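You operate a simulated robot arm through the tools that you are given. There is no shell and no other tool. Be economical: measure what you need, move in short steps, check, and stop when the job is done.

Carry out the task below with a simulated robot arm. There is one attempt and no reset: what you move stays moved.

TASK
Put the grey tin labelled "62" from the top of the grey bench on the green tray and the grey tin marked "27" on the black log book. Then take the short orange pin and put it on top of the purple pad on the top of the grey bench.

It is judged by the outcome, as a careful person would: the job done as asked, and still so three seconds after it is handed in. It fails if anything else is knocked over, pushed out of place, dropped, spilled or broken.

THE ROBOT
A 7-joint arm with a two-finger parallel gripper, fixed in place. Base frame: the origin is at the foot of the arm, x ahead of it, y to its left, z up; the work surface is at about z = 0. Lengths are in m, angles in rad, forces in N, time in s.
With the tool pointing down near the work surface it reaches from about 0.24 to 0.62 m from the base axis. Its first joint turns from -1.152 to 1.152 rad. Payload 2.6 kg.
Tool frame: the origin (TCP) lies between the finger pads and is the grasp point; the fingertips stand 0.03 m ahead of it; z points along the fingers, y is the line along which they close. The gripper opens to 0.094 m. The fingers are 0.028 m wide and 0.01 m thick; the gripper's body (0.05 by 0.096 m) begins 0.055 m behind the TCP.
Orientation is that of the tool frame in the base frame, as a unit quaternion [w, x, y, z]. With the fingers straight down and closing along the base's y, the tool's x points along the base's -x, its y along +y and its z along -z.

THE INTERFACE
- The arm moves only by the tool move_arm. Its argument "plan" is a list of rows, each a list of 7 numbers: the turn, a rotation vector about the base's x, y, z in rad, then the shift along the base's x, y, z in m, then the finger opening in m, from 0 to 0.094. In form: [[wx, wy, wz, dx, dy, dz, fingers], ...]. A call has 1 to 10 rows; each row is the pose to reach, as a shift and turn from the pose commanded when the call began. A row lasts 0.2 s, in which the tool goes at most 0.05 m and 0.15 rad; a call with a longer step from one row to the next is refused whole, and so is a gripper value outside its range. A pose out of reach is approached as far as the arm can. The call stops where the force on the tool passes 40 N (or 10 N more than at its start, if that is more) or the arm is blocked; 0.2 s more then pass. The fingers move at their own pace (about 0.072 m/s each) and stop on an object; they squeeze with about 27 N. The grip force told is the motor's: it shows also when the fingers shut on nothing. Time passes only in rows, and 0.2 s behind the last, so rows that repeat a pose let the fingers close. It gives the time, the measured TCP pose, the force on the tool (base axes), the opening and the grip force at its end, in the units of the frame above (readings bear some noise).
- Cameras (640 x 400 px; columns grow to the right, rows downward): "scene" is fixed at [0.0463, 0.4529, 0.5515]; the picture's right is [-0.57, -0.82, 0.00], its down [-0.56, 0.39, -0.73] and it looks along [0.60, -0.41, -0.69] (base axes); focal length 239 px, centre (320, 200). "wrist" rides on the gripper at [-0.037, 0, -0.058] in the tool frame; the picture's right is [0.00, -1.00, 0.00], its down [0.97, 0.00, -0.24] and it looks along [0.24, 0.00, 0.97] (tool axes); focal length 218 px, centre (320, 200).
- grab_frame(camera): a new picture of that camera. No time passes.
- measure_at(camera, pixels): there is no depth. For up to 12 entries [column, row, z] of the newest picture of that camera ("zoom" is the newest enlarged one), the place [x, y] in the base frame at which the ray of that pixel passes the height z, good to about 0.003 m. No time passes.
- zoom(camera, box): a new picture of the part [left, top, right, bottom] of that camera's present view, enlarged. No time passes.
- finish_job(): hands the job in; it is judged then, once.

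Work in short steps. Measure before you move; look again where a grasp or a placing could have gone wrong, and mend it. You have 80 turns and 38 pictures in all, the two below and enlarged ones among them. Open the gripper and draw the arm clear of the work before you hand the job in, unless the task says otherwise; then end with one line.

The tools are called after "Call:" by a JSON object that holds its "method" and its "body". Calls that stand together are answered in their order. move_arm: Moves the arm, as the interface text tells. Its arguments: {"type":"object","properties":{"plan":{"type":"array","items":{"type":"array","items":{"type":"number"}}}},"required":["plan"]} The other tools are called the same way: grab_frame (camera) takes a picture; measure_at (camera, pixels) gives the place at which the rays of pixels pass given heights; zoom (camera, box) takes an enlarged picture of a part of a camera's view; finish_job () hands the job in.

At the start:

```text
time: 0.0
tcp_pos: [0.3786, -0.0011, 0.2997]
ee_rot: [0.0, 0.0, 1.0, 0.0]
ft_force: [0.3, 0.8, 0.0]
grip_width: 0.0939
gripper_force: 0.1
```

scene: 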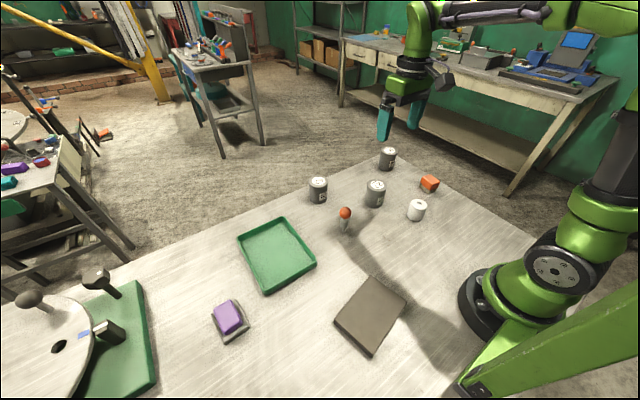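
wrist: 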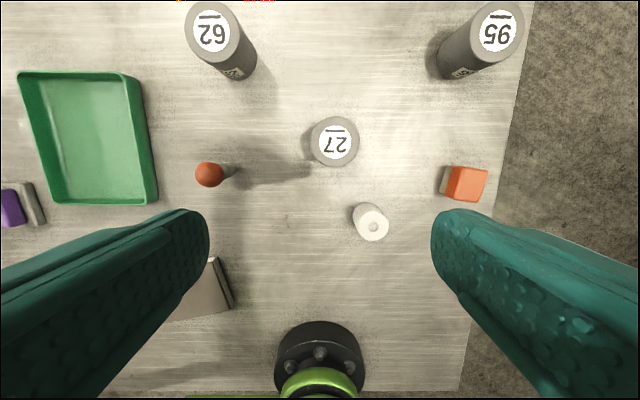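

The pictures show three tins (62, 95, 27), a pin with an orange head, the tray, a dark book and a purple pad. I'll enlarge them to get details.

Call:
{"method": "zoom", "body": {"camera": "scene", "box": [290, 130, 450, 240]}}

Call:
{"method": "zoom", "body": {"camera": "scene", "box": [190, 200, 430, 360]}}

```text
3.64 times, centred on (370, 185) of scene
```

zoom: 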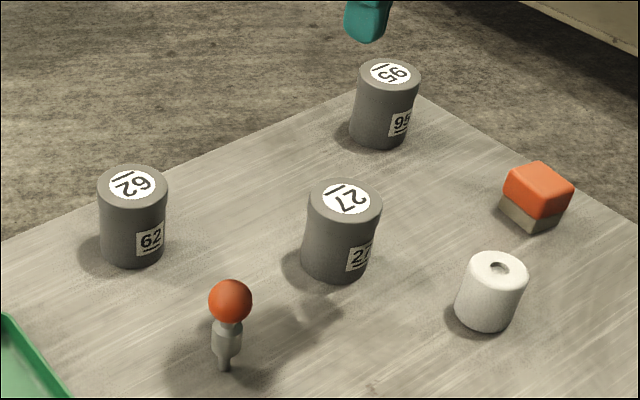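

```text
2.50 times, centred on (310, 280) of scene
```

zoom: 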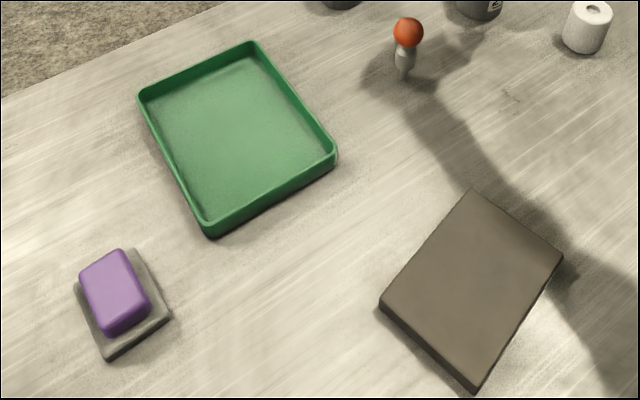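

I'll measure tops and bases for several heights.

Call:
{"method": "measure_at", "body": {"camera": "scene", "pixels": [[318.4, 199.3, 0], [374.7, 203, 0], [343.9, 230.5, 0], [318.4, 181.2, 0.06], [377.1, 184.7, 0.06], [345.3, 212.7, 0.06], [318.4, 181.2, 0.07], [377.1, 184.7, 0.07], [345.3, 212.7, 0.05], [345.3, 212.7, 0.07]]}}

Call:
{"method": "measure_at", "body": {"camera": "wrist", "pixels": [[211, 31, 0.06], [335, 142, 0.06], [208, 175, 0.05], [211, 31, 0.07], [335, 142, 0.07], [208, 175, 0.06], [231, 170, 0]]}}

Call:
{"method": "measure_at", "body": {"camera": "zoom", "pixels": [[140, 95, 0.02], [252, 42, 0.02], [336, 153, 0.02], [208, 230, 0.02], [474, 188, 0.02], [565, 258, 0.02], [478, 390, 0.02], [380, 300, 0.02], [82, 272, 0.03], [121, 250, 0.03], [150, 300, 0.03], [107, 333, 0.03]]}}

```text
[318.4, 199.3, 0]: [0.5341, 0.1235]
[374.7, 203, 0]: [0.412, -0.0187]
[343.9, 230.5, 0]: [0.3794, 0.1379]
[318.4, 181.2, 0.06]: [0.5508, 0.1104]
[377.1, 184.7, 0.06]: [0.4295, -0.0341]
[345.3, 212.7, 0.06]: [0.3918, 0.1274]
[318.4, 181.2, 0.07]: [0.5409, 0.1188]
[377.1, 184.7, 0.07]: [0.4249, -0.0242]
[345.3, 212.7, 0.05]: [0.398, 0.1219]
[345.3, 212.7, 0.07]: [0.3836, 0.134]
```

```text
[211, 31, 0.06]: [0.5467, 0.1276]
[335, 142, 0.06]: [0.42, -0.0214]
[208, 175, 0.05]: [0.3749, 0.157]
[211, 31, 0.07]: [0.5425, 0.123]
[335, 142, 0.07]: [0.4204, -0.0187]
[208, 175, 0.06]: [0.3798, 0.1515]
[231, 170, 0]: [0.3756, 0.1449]
```

```text
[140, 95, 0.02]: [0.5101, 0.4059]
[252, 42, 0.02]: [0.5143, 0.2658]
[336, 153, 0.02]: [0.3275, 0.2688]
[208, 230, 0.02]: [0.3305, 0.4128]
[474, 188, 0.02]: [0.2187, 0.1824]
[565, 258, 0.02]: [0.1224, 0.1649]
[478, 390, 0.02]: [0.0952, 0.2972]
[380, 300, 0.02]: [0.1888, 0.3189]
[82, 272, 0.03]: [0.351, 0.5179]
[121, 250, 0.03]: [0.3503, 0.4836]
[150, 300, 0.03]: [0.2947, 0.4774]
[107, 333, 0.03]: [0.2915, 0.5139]
```

Tin 27 is at about (0.422, -0.021) and about 0.07 high. I'll move over it, fingers open, and look again.

Call:
{"method": "move_arm", "body": {"plan": [[0, 0, 0, 0.02, -0.01, -0.04, 0.094], [0, 0, 0, 0.043, -0.02, -0.08, 0.094], [0, 0, 0, 0.043, -0.02, -0.12, 0.094], [0, 0, 0, 0.043, -0.02, -0.155, 0.094]]}}

Call:
{"method": "grab_frame", "body": {"camera": "wrist"}}

```text
time: 1.0
tcp_pos: [0.4226, -0.0215, 0.1439]
ee_rot: [0.0, 0.0, 1.0, 0.0]
ft_force: [-0.4, -1.0, 0.0]
grip_width: 0.094
gripper_force: 0.1
```

```text
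33 pictures are left
```

wrist: 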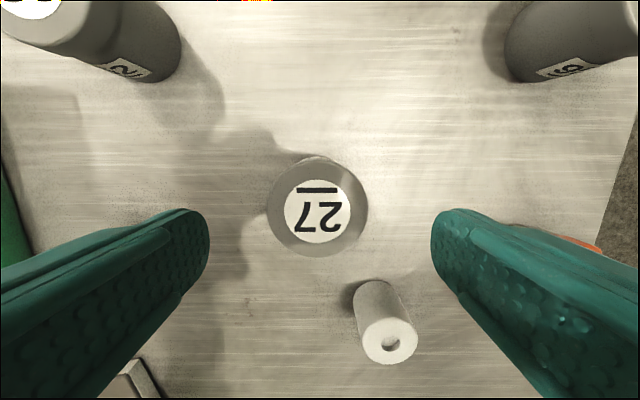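

The tin top is centred at (318,210). I check it, the white roll and the orange block against the finger paths.

Call:
{"method": "measure_at", "body": {"camera": "wrist", "pixels": [[318, 210, 0.07], [268, 210, 0.07], [368, 210, 0.07], [515, 225, 0.03], [600, 248, 0.03], [388, 345, 0.05]]}}

```text
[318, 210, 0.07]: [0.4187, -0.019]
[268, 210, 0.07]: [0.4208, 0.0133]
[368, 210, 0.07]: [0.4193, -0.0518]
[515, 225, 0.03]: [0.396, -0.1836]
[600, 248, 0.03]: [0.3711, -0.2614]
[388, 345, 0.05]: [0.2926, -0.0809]
```

Tin is about 0.062 wide and centred. Descend to z≈0.045 and close.

Call:
{"method": "move_arm", "body": {"plan": [[0, 0, 0, -0.003, 0.001, -0.04, 0.094], [0, 0, 0, -0.003, 0.001, -0.075, 0.094], [0, 0, 0, -0.003, 0.001, -0.1, 0.094], [0, 0, 0, -0.003, 0.001, -0.1, 0.05], [0, 0, 0, -0.003, 0.001, -0.1, 0.03], [0, 0, 0, -0.003, 0.001, -0.1, 0.03], [0, 0, 0, -0.003, 0.001, -0.1, 0.03]]}}

```text
time: 2.6
tcp_pos: [0.4179, -0.0206, 0.0445]
ee_rot: [0.0, 0.001, 1.0, 0.0]
ft_force: [0.6, -0.3, -0.6]
grip_width: 0.0599
gripper_force: 26.7
```

Gripped (0.060 m). Lift, check the tin hangs on.

Call:
{"method": "move_arm", "body": {"plan": [[0, 0, 0, 0, 0, 0.03, 0.03], [0, 0, 0, 0, 0, 0.075, 0.03], [0, 0, 0, 0, 0, 0.12, 0.03], [0, 0, 0, 0, 0, 0.155, 0.03]]}}

Call:
{"method": "move_arm", "body": {"plan": [[0, 0, 0.1, -0.028, 0.0295, 0, 0.03], [0, 0, 0.2, -0.056, 0.059, 0, 0.03], [0, 0, 0.3, -0.084, 0.0885, 0, 0.03], [0, 0, 0.4, -0.112, 0.118, 0, 0.03], [0, 0, 0.5, -0.14, 0.1475, 0, 0.03], [0, 0, 0.6, -0.168, 0.177, 0, 0.03], [0, 0, 0.7, -0.196, 0.2065, 0, 0.03], [0, 0, 0.8, -0.224, 0.236, 0, 0.03], [0, 0, 0.9, -0.252, 0.265, 0, 0.03], [0, 0, 0.9, -0.252, 0.265, 0, 0.03]]}}

Call:
{"method": "grab_frame", "body": {"camera": "scene"}}

Call:
{"method": "grab_frame", "body": {"camera": "wrist"}}

```text
time: 3.6
tcp_pos: [0.4179, -0.0193, 0.2012]
ee_rot: [0.001, 0.0, 1.0, 0.0]
ft_force: [-0.2, 0.4, -2.7]
grip_width: 0.0599
gripper_force: 27.5
```

```text
time: 5.8
tcp_pos: [0.1664, 0.2469, 0.1988]
ee_rot: [0.0, -0.436, 0.9, 0.0]
ft_force: [-0.4, 0.0, -2.3]
grip_width: 0.0599
gripper_force: 27.0
```

```text
32 pictures are left
```

scene: 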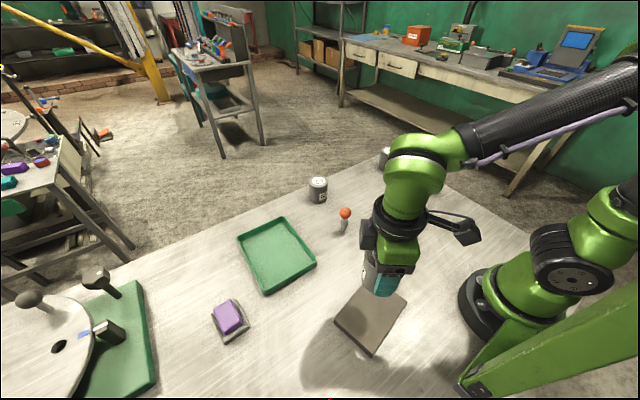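

```text
31 pictures are left
```

wrist: 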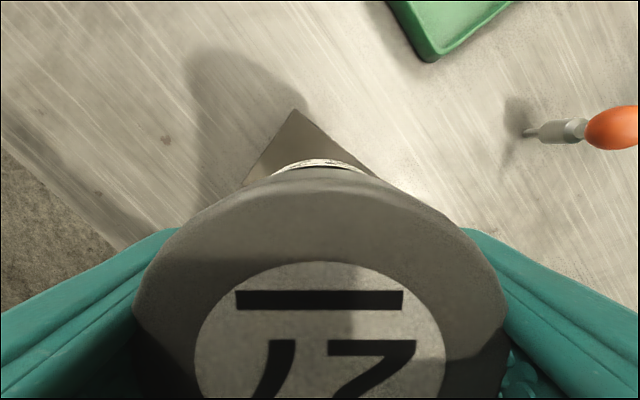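

Check the book corner visible in the wrist view at (297,110).

Call:
{"method": "measure_at", "body": {"camera": "wrist", "pixels": [[297, 110, 0.015], [245, 180, 0.015], [375, 175, 0.015]]}}

Call:
{"method": "measure_at", "body": {"camera": "scene", "pixels": [[334, 320, 0.015], [371.5, 275, 0.015], [407, 303, 0.015], [373, 356, 0.015]]}}

```text
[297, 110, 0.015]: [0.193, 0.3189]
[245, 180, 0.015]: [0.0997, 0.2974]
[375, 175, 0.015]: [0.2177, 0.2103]
```

```text
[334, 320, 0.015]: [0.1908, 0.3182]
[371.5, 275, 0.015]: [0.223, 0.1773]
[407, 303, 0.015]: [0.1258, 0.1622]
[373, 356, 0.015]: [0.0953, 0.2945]
```

The book spans a centre of about (0.159, 0.238), about 0.015 thick. Lower to just above it.

Call:
{"method": "move_arm", "body": {"plan": [[0, 0, 0, -0.004, -0.004, -0.045, 0.03], [0, 0, 0, -0.004, -0.004, -0.09, 0.03], [0, 0, 0, -0.004, -0.004, -0.12, 0.03], [0, 0, 0, -0.004, -0.004, -0.127, 0.03]]}}

Call:
{"method": "move_arm", "body": {"plan": [[0, 0, 0, 0, 0, -0.003, 0.03], [0, 0, 0, 0, 0, -0.006, 0.03], [0, 0, 0, 0, 0, -0.009, 0.03], [0, 0, 0, 0, 0, -0.012, 0.03]]}}

Call:
{"method": "zoom", "body": {"camera": "scene", "box": [310, 240, 430, 370]}}

```text
time: 6.8
tcp_pos: [0.1621, 0.2416, 0.0717]
ee_rot: [0.0, -0.435, 0.9, 0.0]
ft_force: [0.1, 0.8, -3.1]
grip_width: 0.0598
gripper_force: 26.9
```

```text
time: 7.8
tcp_pos: [0.1633, 0.243, 0.0617]
ee_rot: [0.003, -0.435, 0.9, 0.001]
ft_force: [4.5, 4.2, 26.7]
grip_width: 0.0601
gripper_force: 26.9
```

```text
3.08 times, centred on (370, 305) of scene
```

zoom: 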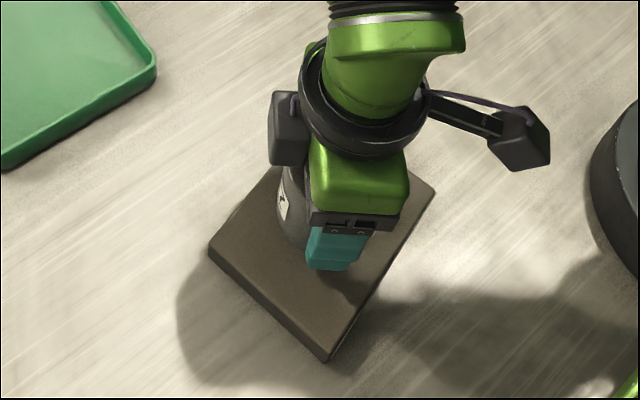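

Contact at z≈0.062 (27 N). Ease up slightly, release, retreat straight up.

Call:
{"method": "move_arm", "body": {"plan": [[0, 0, 0, 0, 0, 0.002, 0.03], [0, 0, 0, 0, 0, 0.002, 0.075], [0, 0, 0, 0, 0, 0.002, 0.094], [0, 0, 0, 0, 0, 0.002, 0.094], [0, 0, 0, 0, 0, 0.03, 0.094], [0, 0, 0, 0, 0, 0.07, 0.094], [0, 0, 0, 0, 0, 0.11, 0.094], [0, 0, 0, 0, 0, 0.14, 0.094]]}}

Call:
{"method": "grab_frame", "body": {"camera": "wrist"}}

```text
time: 9.6
tcp_pos: [0.1611, 0.2395, 0.2012]
ee_rot: [0.0, -0.435, 0.9, 0.0]
ft_force: [-0.2, -0.8, 0.4]
grip_width: 0.094
gripper_force: 0.1
```

```text
29 pictures are left
```

wrist: 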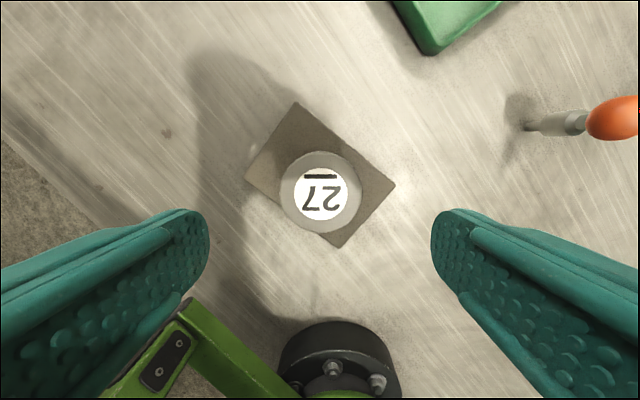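

Tin 27 sits on the book. Next I go over tin 62 near (0.543, 0.122).

Call:
{"method": "move_arm", "body": {"plan": [[0, 0, -0.08, 0.042, -0.013, 0, 0.094], [0, 0, -0.16, 0.084, -0.026, 0, 0.094], [0, 0, -0.24, 0.126, -0.039, 0, 0.094], [0, 0, -0.32, 0.168, -0.052, 0, 0.094], [0, 0, -0.4, 0.21, -0.065, 0, 0.094], [0, 0, -0.48, 0.252, -0.078, 0, 0.094], [0, 0, -0.56, 0.294, -0.091, 0, 0.094], [0, 0, -0.64, 0.336, -0.104, 0, 0.094], [0, 0, -0.7, 0.379, -0.118, 0, 0.094], [0, 0, -0.7, 0.379, -0.118, -0.04, 0.094]]}}

Call:
{"method": "grab_frame", "body": {"camera": "wrist"}}

```text
time: 11.8
tcp_pos: [0.5413, 0.1234, 0.1596]
ee_rot: [0.0, -0.099, 0.995, -0.001]
ft_force: [0.1, 0.3, 0.9]
grip_width: 0.0939
gripper_force: 0.1
```

```text
28 pictures are left
```

wrist: 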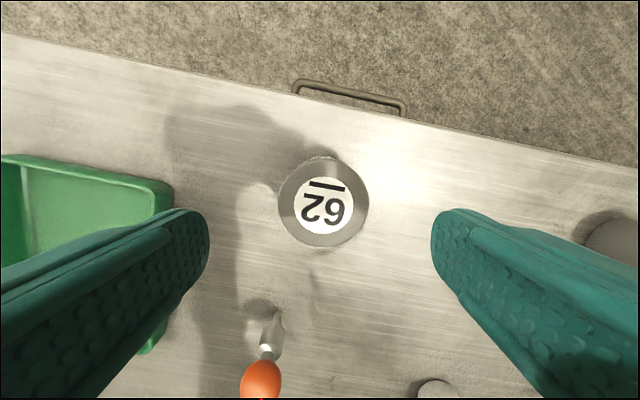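

Call:
{"method": "measure_at", "body": {"camera": "wrist", "pixels": [[323, 204, 0.072], [172, 185, 0.03], [150, 350, 0.03]]}}

```text
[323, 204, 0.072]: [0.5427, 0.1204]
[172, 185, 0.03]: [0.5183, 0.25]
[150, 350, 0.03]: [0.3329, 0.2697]
```

Centred. Descend and grasp.

Call:
{"method": "move_arm", "body": {"plan": [[0, 0, 0, 0.001, -0.003, -0.045, 0.094], [0, 0, 0, 0.001, -0.003, -0.085, 0.094], [0, 0, 0, 0.001, -0.003, -0.115, 0.094], [0, 0, 0, 0.001, -0.003, -0.115, 0.05], [0, 0, 0, 0.001, -0.003, -0.115, 0.03], [0, 0, 0, 0.001, -0.003, -0.115, 0.03], [0, 0, 0, 0.001, -0.003, -0.115, 0.03]]}}

Call:
{"method": "move_arm", "body": {"plan": [[0, 0, 0, 0, 0, 0.03, 0.03], [0, 0, 0, 0, 0, 0.07, 0.03], [0, 0, 0, 0, 0, 0.11, 0.03], [0, 0, 0, 0, 0, 0.12, 0.03]]}}

```text
time: 13.4
tcp_pos: [0.5426, 0.1209, 0.0446]
ee_rot: [0.0, -0.1, 0.995, 0.0]
ft_force: [-0.4, 0.8, 1.1]
grip_width: 0.0606
gripper_force: 27.2
```

```text
time: 14.4
tcp_pos: [0.5411, 0.1189, 0.1658]
ee_rot: [-0.001, -0.099, 0.995, -0.001]
ft_force: [0.0, 0.3, -2.2]
grip_width: 0.0593
gripper_force: 26.7
```

Lifted. Carry over the tray centre near (0.42, 0.335).

Call:
{"method": "move_arm", "body": {"plan": [[0, 0, 0.05, -0.02, 0.036, 0, 0.03], [0, 0, 0.1, -0.04, 0.072, 0, 0.03], [0, 0, 0.15, -0.06, 0.108, 0, 0.03], [0, 0, 0.2, -0.08, 0.144, 0, 0.03], [0, 0, 0.25, -0.1, 0.18, 0, 0.03], [0, 0, 0.3, -0.121, 0.216, 0, 0.03], [0, 0, 0.3, -0.121, 0.216, 0, 0.03]]}}

Call:
{"method": "grab_frame", "body": {"camera": "wrist"}}

Call:
{"method": "grab_frame", "body": {"camera": "scene"}}

```text
time: 16.0
tcp_pos: [0.4226, 0.3386, 0.1653]
ee_rot: [0.0, -0.246, 0.969, 0.0]
ft_force: [0.1, 0.5, -2.5]
grip_width: 0.0593
gripper_force: 27.1
```

```text
27 pictures are left
```

wrist: 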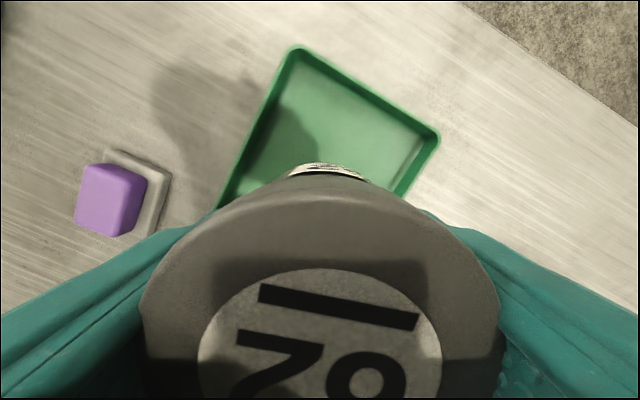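

```text
26 pictures are left
```

scene: 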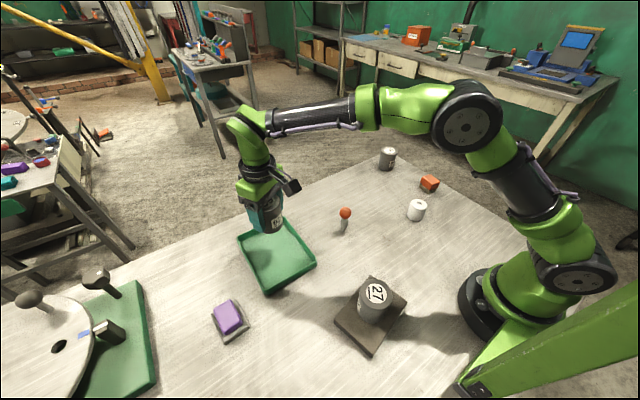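

Tin is above the tray. Lower until contact; also measure the purple pad in this view.

Call:
{"method": "measure_at", "body": {"camera": "wrist", "pixels": [[108, 202, 0.03], [108, 202, 0.02], [150, 150, 0.0], [297, 47, 0.02], [438, 138, 0.02]]}}

Call:
{"method": "move_arm", "body": {"plan": [[0, 0, 0, -0.002, -0.003, -0.045, 0.03], [0, 0, 0, -0.002, -0.003, -0.085, 0.03], [0, 0, 0, -0.002, -0.003, -0.105, 0.03], [0, 0, 0, -0.002, -0.003, -0.112, 0.03], [0, 0, 0, -0.002, -0.003, -0.115, 0.03], [0, 0, 0, -0.002, -0.003, -0.118, 0.03]]}}

```text
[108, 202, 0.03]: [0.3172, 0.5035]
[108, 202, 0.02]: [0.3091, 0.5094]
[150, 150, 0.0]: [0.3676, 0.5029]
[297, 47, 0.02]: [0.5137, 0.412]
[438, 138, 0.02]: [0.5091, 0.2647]
```

```text
time: 17.4
tcp_pos: [0.4199, 0.3328, 0.0498]
ee_rot: [0.0, -0.247, 0.969, 0.001]
ft_force: [-3.3, -4.1, 10.4]
grip_width: 0.0592
gripper_force: 26.8
```

Contact force 10 N at z≈0.050. Release with limited opening and go up.

Call:
{"method": "move_arm", "body": {"plan": [[0, 0, 0, 0, 0, 0, 0.03], [0, 0, 0, 0, 0, 0, 0.07], [0, 0, 0, 0, 0, 0, 0.078], [0, 0, 0, 0, 0, 0, 0.078], [0, 0, 0, 0, 0, 0.03, 0.078], [0, 0, 0, 0, 0, 0.07, 0.078], [0, 0, 0, 0, 0, 0.11, 0.094], [0, 0, 0, 0, 0, 0.15, 0.094]]}}

Call:
{"method": "grab_frame", "body": {"camera": "wrist"}}

```text
time: 19.2
tcp_pos: [0.4178, 0.3323, 0.1988]
ee_rot: [0.0, -0.248, 0.969, 0.001]
ft_force: [0.1, -0.1, 0.2]
grip_width: 0.0943
gripper_force: 0.1
```

```text
25 pictures are left
```

wrist: 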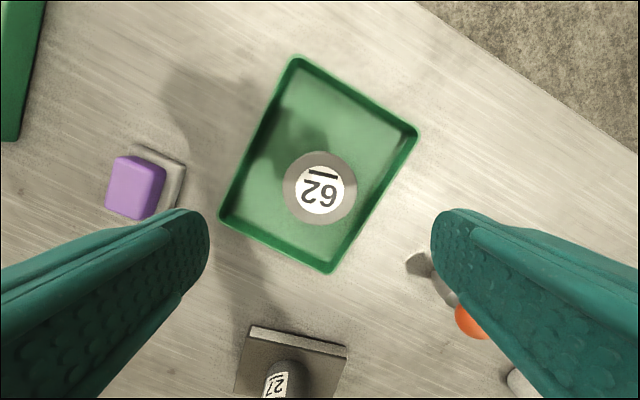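

Tin 62 is in the tray. Now move toward the pin near (0.378, 0.14), standing back a bit for a good look.

Call:
{"method": "move_arm", "body": {"plan": [[0, 0, -0.06, -0.01, -0.048, 0, 0.094], [0, 0, -0.12, -0.02, -0.096, 0, 0.094], [0, 0, -0.18, -0.03, -0.144, 0, 0.094], [0, 0, -0.25, -0.04, -0.191, 0, 0.094], [0, 0, -0.25, -0.04, -0.191, -0.02, 0.094]]}}

Call:
{"method": "grab_frame", "body": {"camera": "wrist"}}

Call:
{"method": "zoom", "body": {"camera": "scene", "box": [320, 195, 370, 240]}}

Call:
{"method": "zoom", "body": {"camera": "scene", "box": [200, 285, 264, 350]}}

```text
time: 20.4
tcp_pos: [0.3798, 0.1421, 0.1762]
ee_rot: [0.0, -0.124, 0.992, 0.0]
ft_force: [-0.5, -0.1, -0.2]
grip_width: 0.0939
gripper_force: 0.1
```

```text
24 pictures are left
```

wrist: 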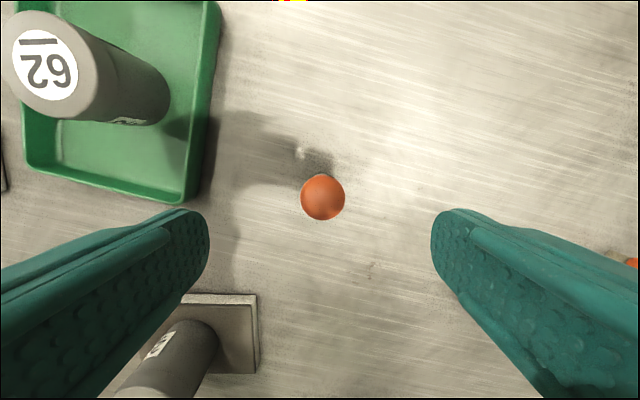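

```text
8.89 times, centred on (345, 218) of scene
```

zoom: 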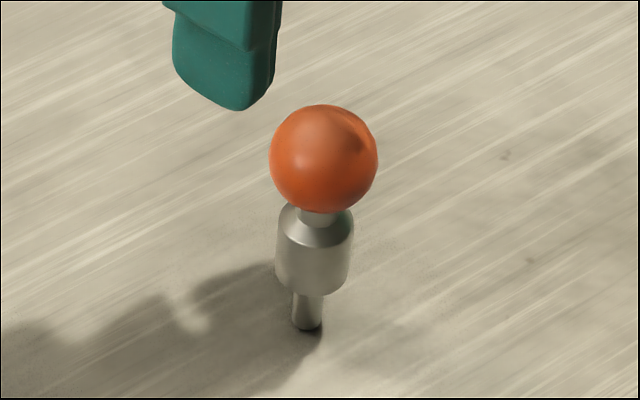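

```text
6.15 times, centred on (232, 318) of scene
```

zoom: 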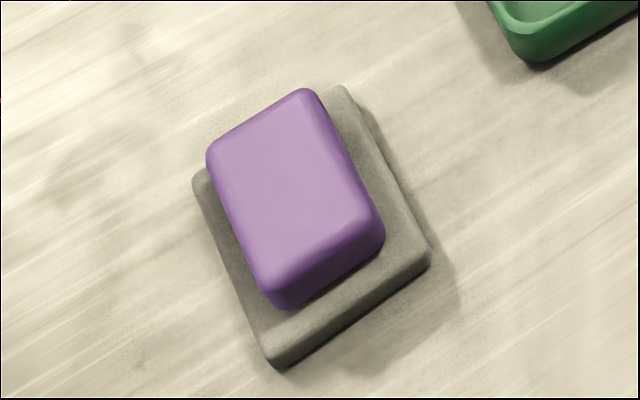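

The pin is ball, body, thin stub, standing upright. I locate its foot and ball height, and the pad's top.

Call:
{"method": "measure_at", "body": {"camera": "scene", "pixels": [[343.5, 231.7, 0], [345.45, 213.3, 0.05], [345.45, 213.3, 0.055], [345.45, 213.3, 0.06], [345.45, 213.3, 0.065]]}}

Call:
{"method": "measure_at", "body": {"camera": "wrist", "pixels": [[323, 197, 0.055], [301, 197, 0.055], [345, 197, 0.055], [323, 197, 0.065]]}}

Call:
{"method": "measure_at", "body": {"camera": "zoom", "pixels": [[208, 160, 0.03], [305, 92, 0.03], [380, 220, 0.03], [268, 290, 0.03], [192, 180, 0.01], [345, 88, 0.01], [430, 250, 0.01], [270, 355, 0.01], [290, 185, 0.03]]}}

```text
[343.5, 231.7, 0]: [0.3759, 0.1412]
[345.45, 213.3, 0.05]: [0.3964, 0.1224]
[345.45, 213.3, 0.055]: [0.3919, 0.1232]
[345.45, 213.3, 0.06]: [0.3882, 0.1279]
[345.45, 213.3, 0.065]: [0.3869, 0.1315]
```

```text
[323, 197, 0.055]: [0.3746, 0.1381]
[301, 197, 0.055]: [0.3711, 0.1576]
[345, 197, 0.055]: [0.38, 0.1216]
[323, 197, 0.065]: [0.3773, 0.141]
```

```text
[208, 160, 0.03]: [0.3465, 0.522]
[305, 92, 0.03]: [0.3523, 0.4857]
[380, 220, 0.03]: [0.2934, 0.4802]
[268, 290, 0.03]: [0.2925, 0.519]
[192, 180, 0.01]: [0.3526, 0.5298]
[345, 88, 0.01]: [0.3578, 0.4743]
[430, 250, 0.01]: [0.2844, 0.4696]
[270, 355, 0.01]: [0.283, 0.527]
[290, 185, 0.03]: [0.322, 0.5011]
```

Ball centre is about z 0.075 at (0.377, 0.140). Lower part way and recheck the centring (column 320).

Call:
{"method": "move_arm", "body": {"plan": [[0, 0, 0, -0.002, -0.002, -0.03, 0.094], [0, 0, 0, -0.002, -0.002, -0.05, 0.094], [0, 0, 0, -0.002, -0.002, -0.05, 0.094]]}}

Call:
{"method": "zoom", "body": {"camera": "wrist", "box": [240, 150, 400, 250]}}

Call:
{"method": "grab_frame", "body": {"camera": "wrist"}}

```text
time: 21.2
tcp_pos: [0.378, 0.1401, 0.1278]
ee_rot: [0.0, -0.124, 0.992, 0.0]
ft_force: [0.1, 0.3, 0.0]
grip_width: 0.0941
gripper_force: 0.1
```

```text
4.00 times, centred on (320, 200) of wrist
```

zoom: 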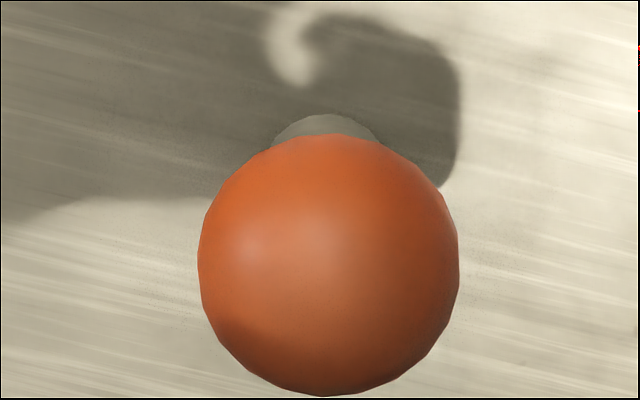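

```text
20 pictures are left
```

wrist: 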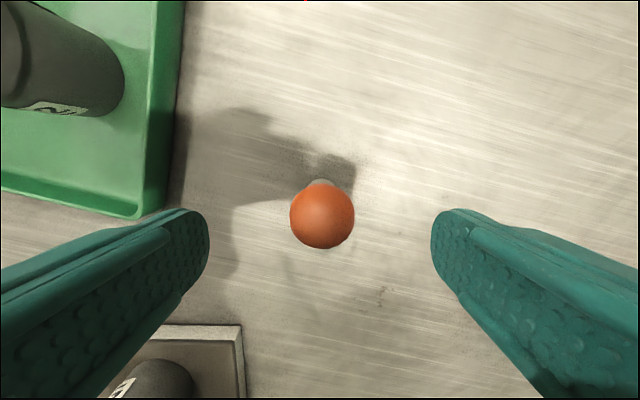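

Centred to 1 mm. Descend to z≈0.073 and close on the ball.

Call:
{"method": "move_arm", "body": {"plan": [[0, 0, 0, 0, -0.001, -0.03, 0.094], [0, 0, 0, 0, -0.001, -0.055, 0.094], [0, 0, 0, 0, -0.001, -0.055, 0.07], [0, 0, 0, 0, -0.001, -0.055, 0.05], [0, 0, 0, 0, -0.001, -0.055, 0.04], [0, 0, 0, 0, -0.001, -0.055, 0.02], [0, 0, 0, 0, -0.001, -0.055, 0.02], [0, 0, 0, 0, -0.001, -0.055, 0.02]]}}

Call:
{"method": "zoom", "body": {"camera": "scene", "box": [310, 180, 380, 240]}}

```text
time: 23.0
tcp_pos: [0.3782, 0.1388, 0.0719]
ee_rot: [0.0, -0.125, 0.992, 0.0]
ft_force: [0.5, 0.2, 0.0]
grip_width: 0.0327
gripper_force: 27.3
```

```text
6.67 times, centred on (345, 210) of scene
```

zoom: 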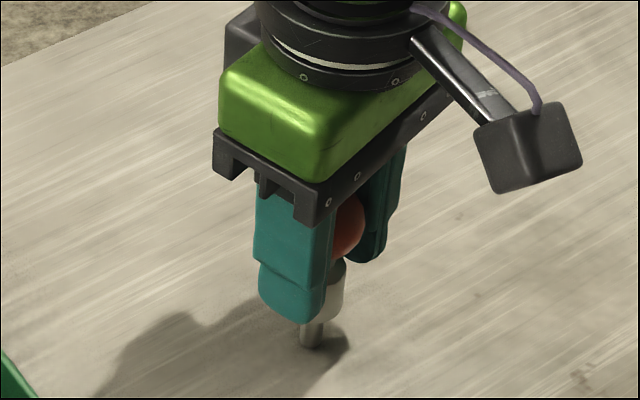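

Grip on the ball, 0.0327 m. Lift gently and look.

Call:
{"method": "move_arm", "body": {"plan": [[0, 0, 0, 0, 0, 0.015, 0.02], [0, 0, 0, 0, 0, 0.04, 0.02], [0, 0, 0, 0, 0, 0.08, 0.02], [0, 0, 0, 0, 0, 0.12, 0.02], [0, 0, 0, 0, 0, 0.12, 0.02]]}}

Call:
{"method": "zoom", "body": {"camera": "scene", "box": [300, 130, 400, 240]}}

```text
time: 24.2
tcp_pos: [0.3762, 0.1389, 0.1933]
ee_rot: [0.0, -0.125, 0.992, 0.0]
ft_force: [0.7, -0.4, -0.9]
grip_width: 0.0325
gripper_force: 26.9
```

```text
3.64 times, centred on (350, 185) of scene
```

zoom: 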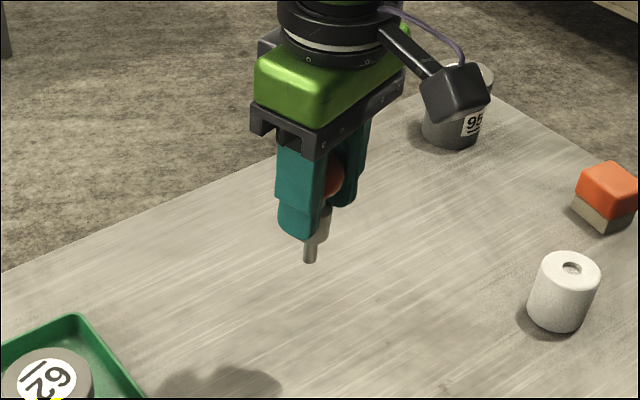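

Held upright. Carry over the purple pad at (0.320, 0.501).

Call:
{"method": "move_arm", "body": {"plan": [[0, 0, 0.06, -0.006, 0.04, 0, 0.02], [0, 0, 0.12, -0.012, 0.08, 0, 0.02], [0, 0, 0.18, -0.018, 0.12, 0, 0.02], [0, 0, 0.24, -0.025, 0.16, 0, 0.02], [0, 0, 0.3, -0.032, 0.2, 0, 0.02], [0, 0, 0.36, -0.038, 0.24, 0, 0.02], [0, 0, 0.42, -0.044, 0.28, 0, 0.02], [0, 0, 0.48, -0.051, 0.32, 0, 0.02], [0, 0, 0.54, -0.057, 0.361, 0, 0.02], [0, 0, 0.54, -0.057, 0.361, 0, 0.02]]}}

Call:
{"method": "grab_frame", "body": {"camera": "wrist"}}

Call:
{"method": "zoom", "body": {"camera": "scene", "box": [170, 200, 300, 350]}}

```text
time: 26.4
tcp_pos: [0.3207, 0.4994, 0.1912]
ee_rot: [-0.001, -0.385, 0.923, 0.0]
ft_force: [-0.2, -0.2, -0.7]
grip_width: 0.0328
gripper_force: 27.0
```

```text
17 pictures are left
```

wrist: 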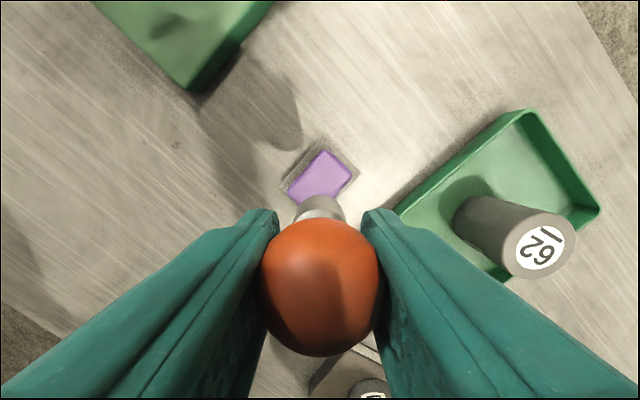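

```text
2.67 times, centred on (235, 275) of scene
```

zoom: 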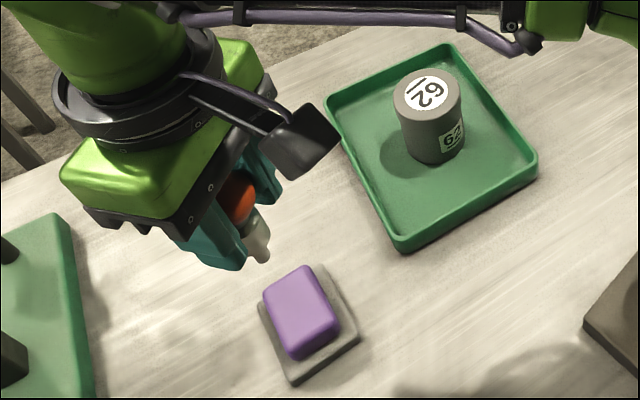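

Measure the pad top's corners from the wrist view.

Call:
{"method": "measure_at", "body": {"camera": "wrist", "pixels": [[325, 151, 0.03], [352, 167, 0.03], [288, 190, 0.03], [318, 178, 0.03], [283, 190, 0.01]]}}

```text
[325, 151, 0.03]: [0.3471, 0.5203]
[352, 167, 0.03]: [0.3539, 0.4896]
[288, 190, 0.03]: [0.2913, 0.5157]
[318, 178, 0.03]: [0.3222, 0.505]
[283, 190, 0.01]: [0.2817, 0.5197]
```

Pad centre ≈ (0.322, 0.502). Lower to about 1 cm above and look.

Call:
{"method": "move_arm", "body": {"plan": [[0, 0, 0, 0.001, 0.002, -0.03, 0.02], [0, 0, 0, 0.001, 0.002, -0.06, 0.02], [0, 0, 0, 0.001, 0.002, -0.075, 0.02], [0, 0, 0, 0.001, 0.002, -0.075, 0.02]]}}

Call:
{"method": "zoom", "body": {"camera": "scene", "box": [190, 260, 280, 350]}}

```text
time: 27.4
tcp_pos: [0.3228, 0.5005, 0.1171]
ee_rot: [0.001, -0.385, 0.923, 0.0]
ft_force: [0.0, -0.7, -0.6]
grip_width: 0.0327
gripper_force: 26.8
```

```text
4.44 times, centred on (235, 305) of scene
```

zoom: 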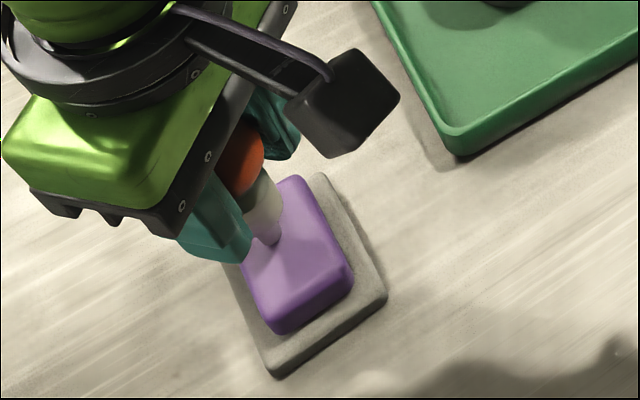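

Foot is over the pad. Lower slowly to touch.

Call:
{"method": "move_arm", "body": {"plan": [[0, 0, 0, 0, 0, -0.004, 0.02], [0, 0, 0, 0, 0, -0.007, 0.02], [0, 0, 0, 0, 0, -0.01, 0.02], [0, 0, 0, 0, 0, -0.01, 0.02]]}}

```text
time: 28.4
tcp_pos: [0.3233, 0.5024, 0.1094]
ee_rot: [0.004, -0.385, 0.923, 0.002]
ft_force: [2.4, 2.6, 23.5]
grip_width: 0.0326
gripper_force: 27.1
```

Contact (23 N). Ease up until nearly unloaded and look.

Call:
{"method": "move_arm", "body": {"plan": [[0, 0, 0, 0, 0, 0.001, 0.02], [0, 0, 0, 0, 0, 0.002, 0.02], [0, 0, 0, 0, 0, 0.002, 0.02]]}}

Call:
{"method": "zoom", "body": {"camera": "scene", "box": [190, 260, 280, 350]}}

```text
time: 29.2
tcp_pos: [0.3222, 0.5019, 0.1103]
ee_rot: [0.001, -0.385, 0.923, 0.0]
ft_force: [3.0, 3.7, 15.7]
grip_width: 0.0325
gripper_force: 27.1
```

```text
4.44 times, centred on (235, 305) of scene
```

zoom: 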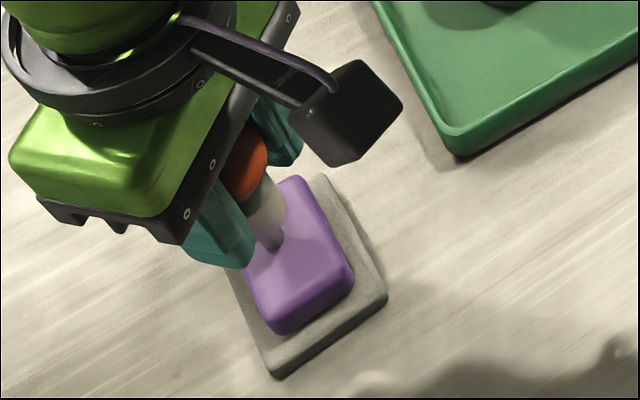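

Ease a further bit to unload, check.

Call:
{"method": "move_arm", "body": {"plan": [[0, 0, 0, 0, 0, 0.001, 0.02], [0, 0, 0, 0, 0, 0.0015, 0.02], [0, 0, 0, 0, 0, 0.0015, 0.02]]}}

Call:
{"method": "measure_at", "body": {"camera": "scene", "pixels": [[224.2, 315.8, 0.037], [218.1, 297.1, 0.111]]}}

```text
time: 30.0
tcp_pos: [0.3217, 0.5014, 0.1114]
ee_rot: [-0.001, -0.384, 0.923, 0.0]
ft_force: [1.4, -0.7, 8.6]
grip_width: 0.0326
gripper_force: 27.3
```

```text
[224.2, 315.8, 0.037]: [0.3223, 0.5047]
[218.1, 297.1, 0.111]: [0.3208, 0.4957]
```

Load about 8 N, pin upright. Release symmetrically and rise straight up.

Call:
{"method": "move_arm", "body": {"plan": [[0, 0, 0, 0, 0, 0.0007, 0.02], [0, 0, 0, 0, 0, 0.0007, 0.036], [0, 0, 0, 0, 0, 0.0007, 0.045], [0, 0, 0, 0, 0, 0.0007, 0.07], [0, 0, 0, 0, 0, 0.0007, 0.09], [0, 0, 0, 0, 0, 0.0007, 0.09]]}}

Call:
{"method": "zoom", "body": {"camera": "scene", "box": [190, 260, 280, 350]}}

```text
time: 31.4
tcp_pos: [0.3216, 0.5015, 0.1125]
ee_rot: [0.0, -0.386, 0.923, -0.001]
ft_force: [-0.8, 0.2, 0.3]
grip_width: 0.0899
gripper_force: 0.1
```

```text
4.44 times, centred on (235, 305) of scene
```

zoom: 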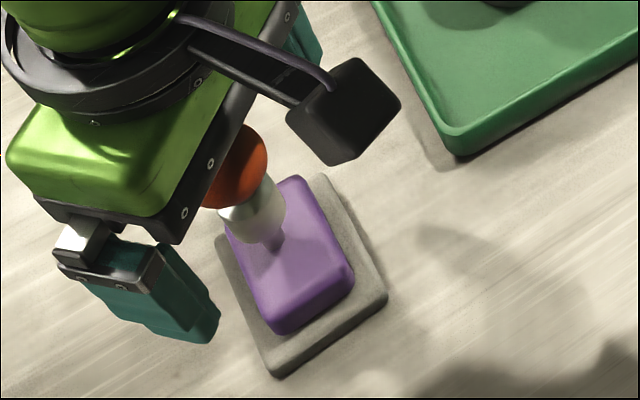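

Pin stands free. Rise straight up, then draw back toward the base.

Call:
{"method": "move_arm", "body": {"plan": [[0, 0, 0, 0, 0, 0.02, 0.09], [0, 0, 0, 0, 0, 0.05, 0.09], [0, 0, 0, 0, 0, 0.09, 0.09], [0, 0, 0, 0, 0, 0.12, 0.09], [0, 0, 0, 0.02, -0.04, 0.14, 0.09], [0, 0, 0, 0.03, -0.085, 0.15, 0.09], [0, 0, 0, 0.04, -0.13, 0.15, 0.09], [0, 0, 0, 0.05, -0.175, 0.15, 0.09], [0, 0, 0, 0.05, -0.22, 0.15, 0.09], [0, 0, 0, 0.05, -0.265, 0.15, 0.09]]}}

Call:
{"method": "move_arm", "body": {"plan": [[0, 0, 0, 0, -0.04, 0, 0.09], [0, 0, 0, 0, -0.08, 0, 0.09], [0, 0, 0, 0, -0.12, 0, 0.09], [0, 0, 0, 0, -0.16, 0, 0.09], [0, 0, 0, 0, -0.2, 0, 0.09]]}}

Call:
{"method": "grab_frame", "body": {"camera": "scene"}}

Call:
{"method": "zoom", "body": {"camera": "scene", "box": [190, 260, 280, 350]}}

```text
time: 33.6
tcp_pos: [0.4615, 0.3097, 0.2923]
ee_rot: [0.0, -0.385, 0.923, 0.0]
ft_force: [0.5, 0.2, -0.3]
grip_width: 0.09
gripper_force: 0.1
out of reach, approached as far as the arm can: row 3, 4, 6, 7, 8, 9, 10
```

```text
time: 34.8
tcp_pos: [0.5259, 0.1511, 0.3092]
ee_rot: [0.0, -0.393, 0.919, 0.021]
ft_force: [1.7, -3.0, 1.1]
grip_width: 0.0899
gripper_force: 0.1
out of reach, approached as far as the arm can: row 1, 2, 3, 4, 5
```

```text
12 pictures are left
```

scene: 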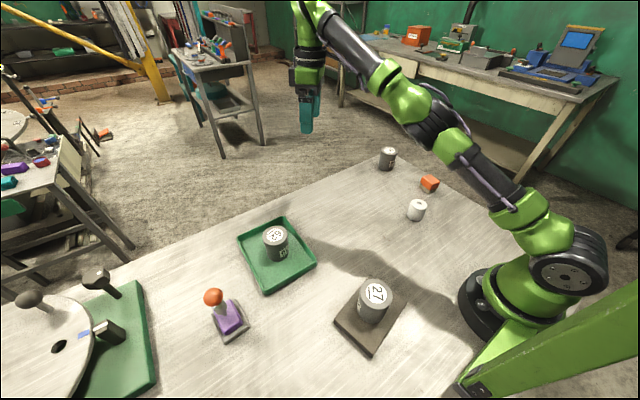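

```text
4.44 times, centred on (235, 305) of scene
```

zoom: 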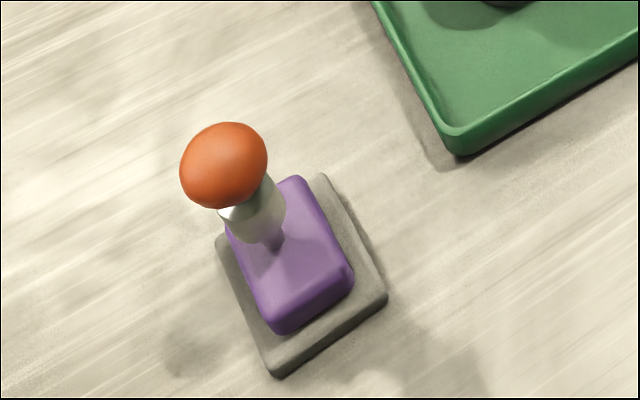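

Tin 62 is in the tray, tin 27 on the book and the pin stands on the purple pad, with everything else where it was. The arm is clear and the gripper open, so I hand in.

Call:
{"method": "finish_job", "body": {}}

```text
The job is handed in.
```

The job is handed in: tin "62" is on the green tray, tin "27" is on the black log book, and the orange pin is standing upright on the purple pad.
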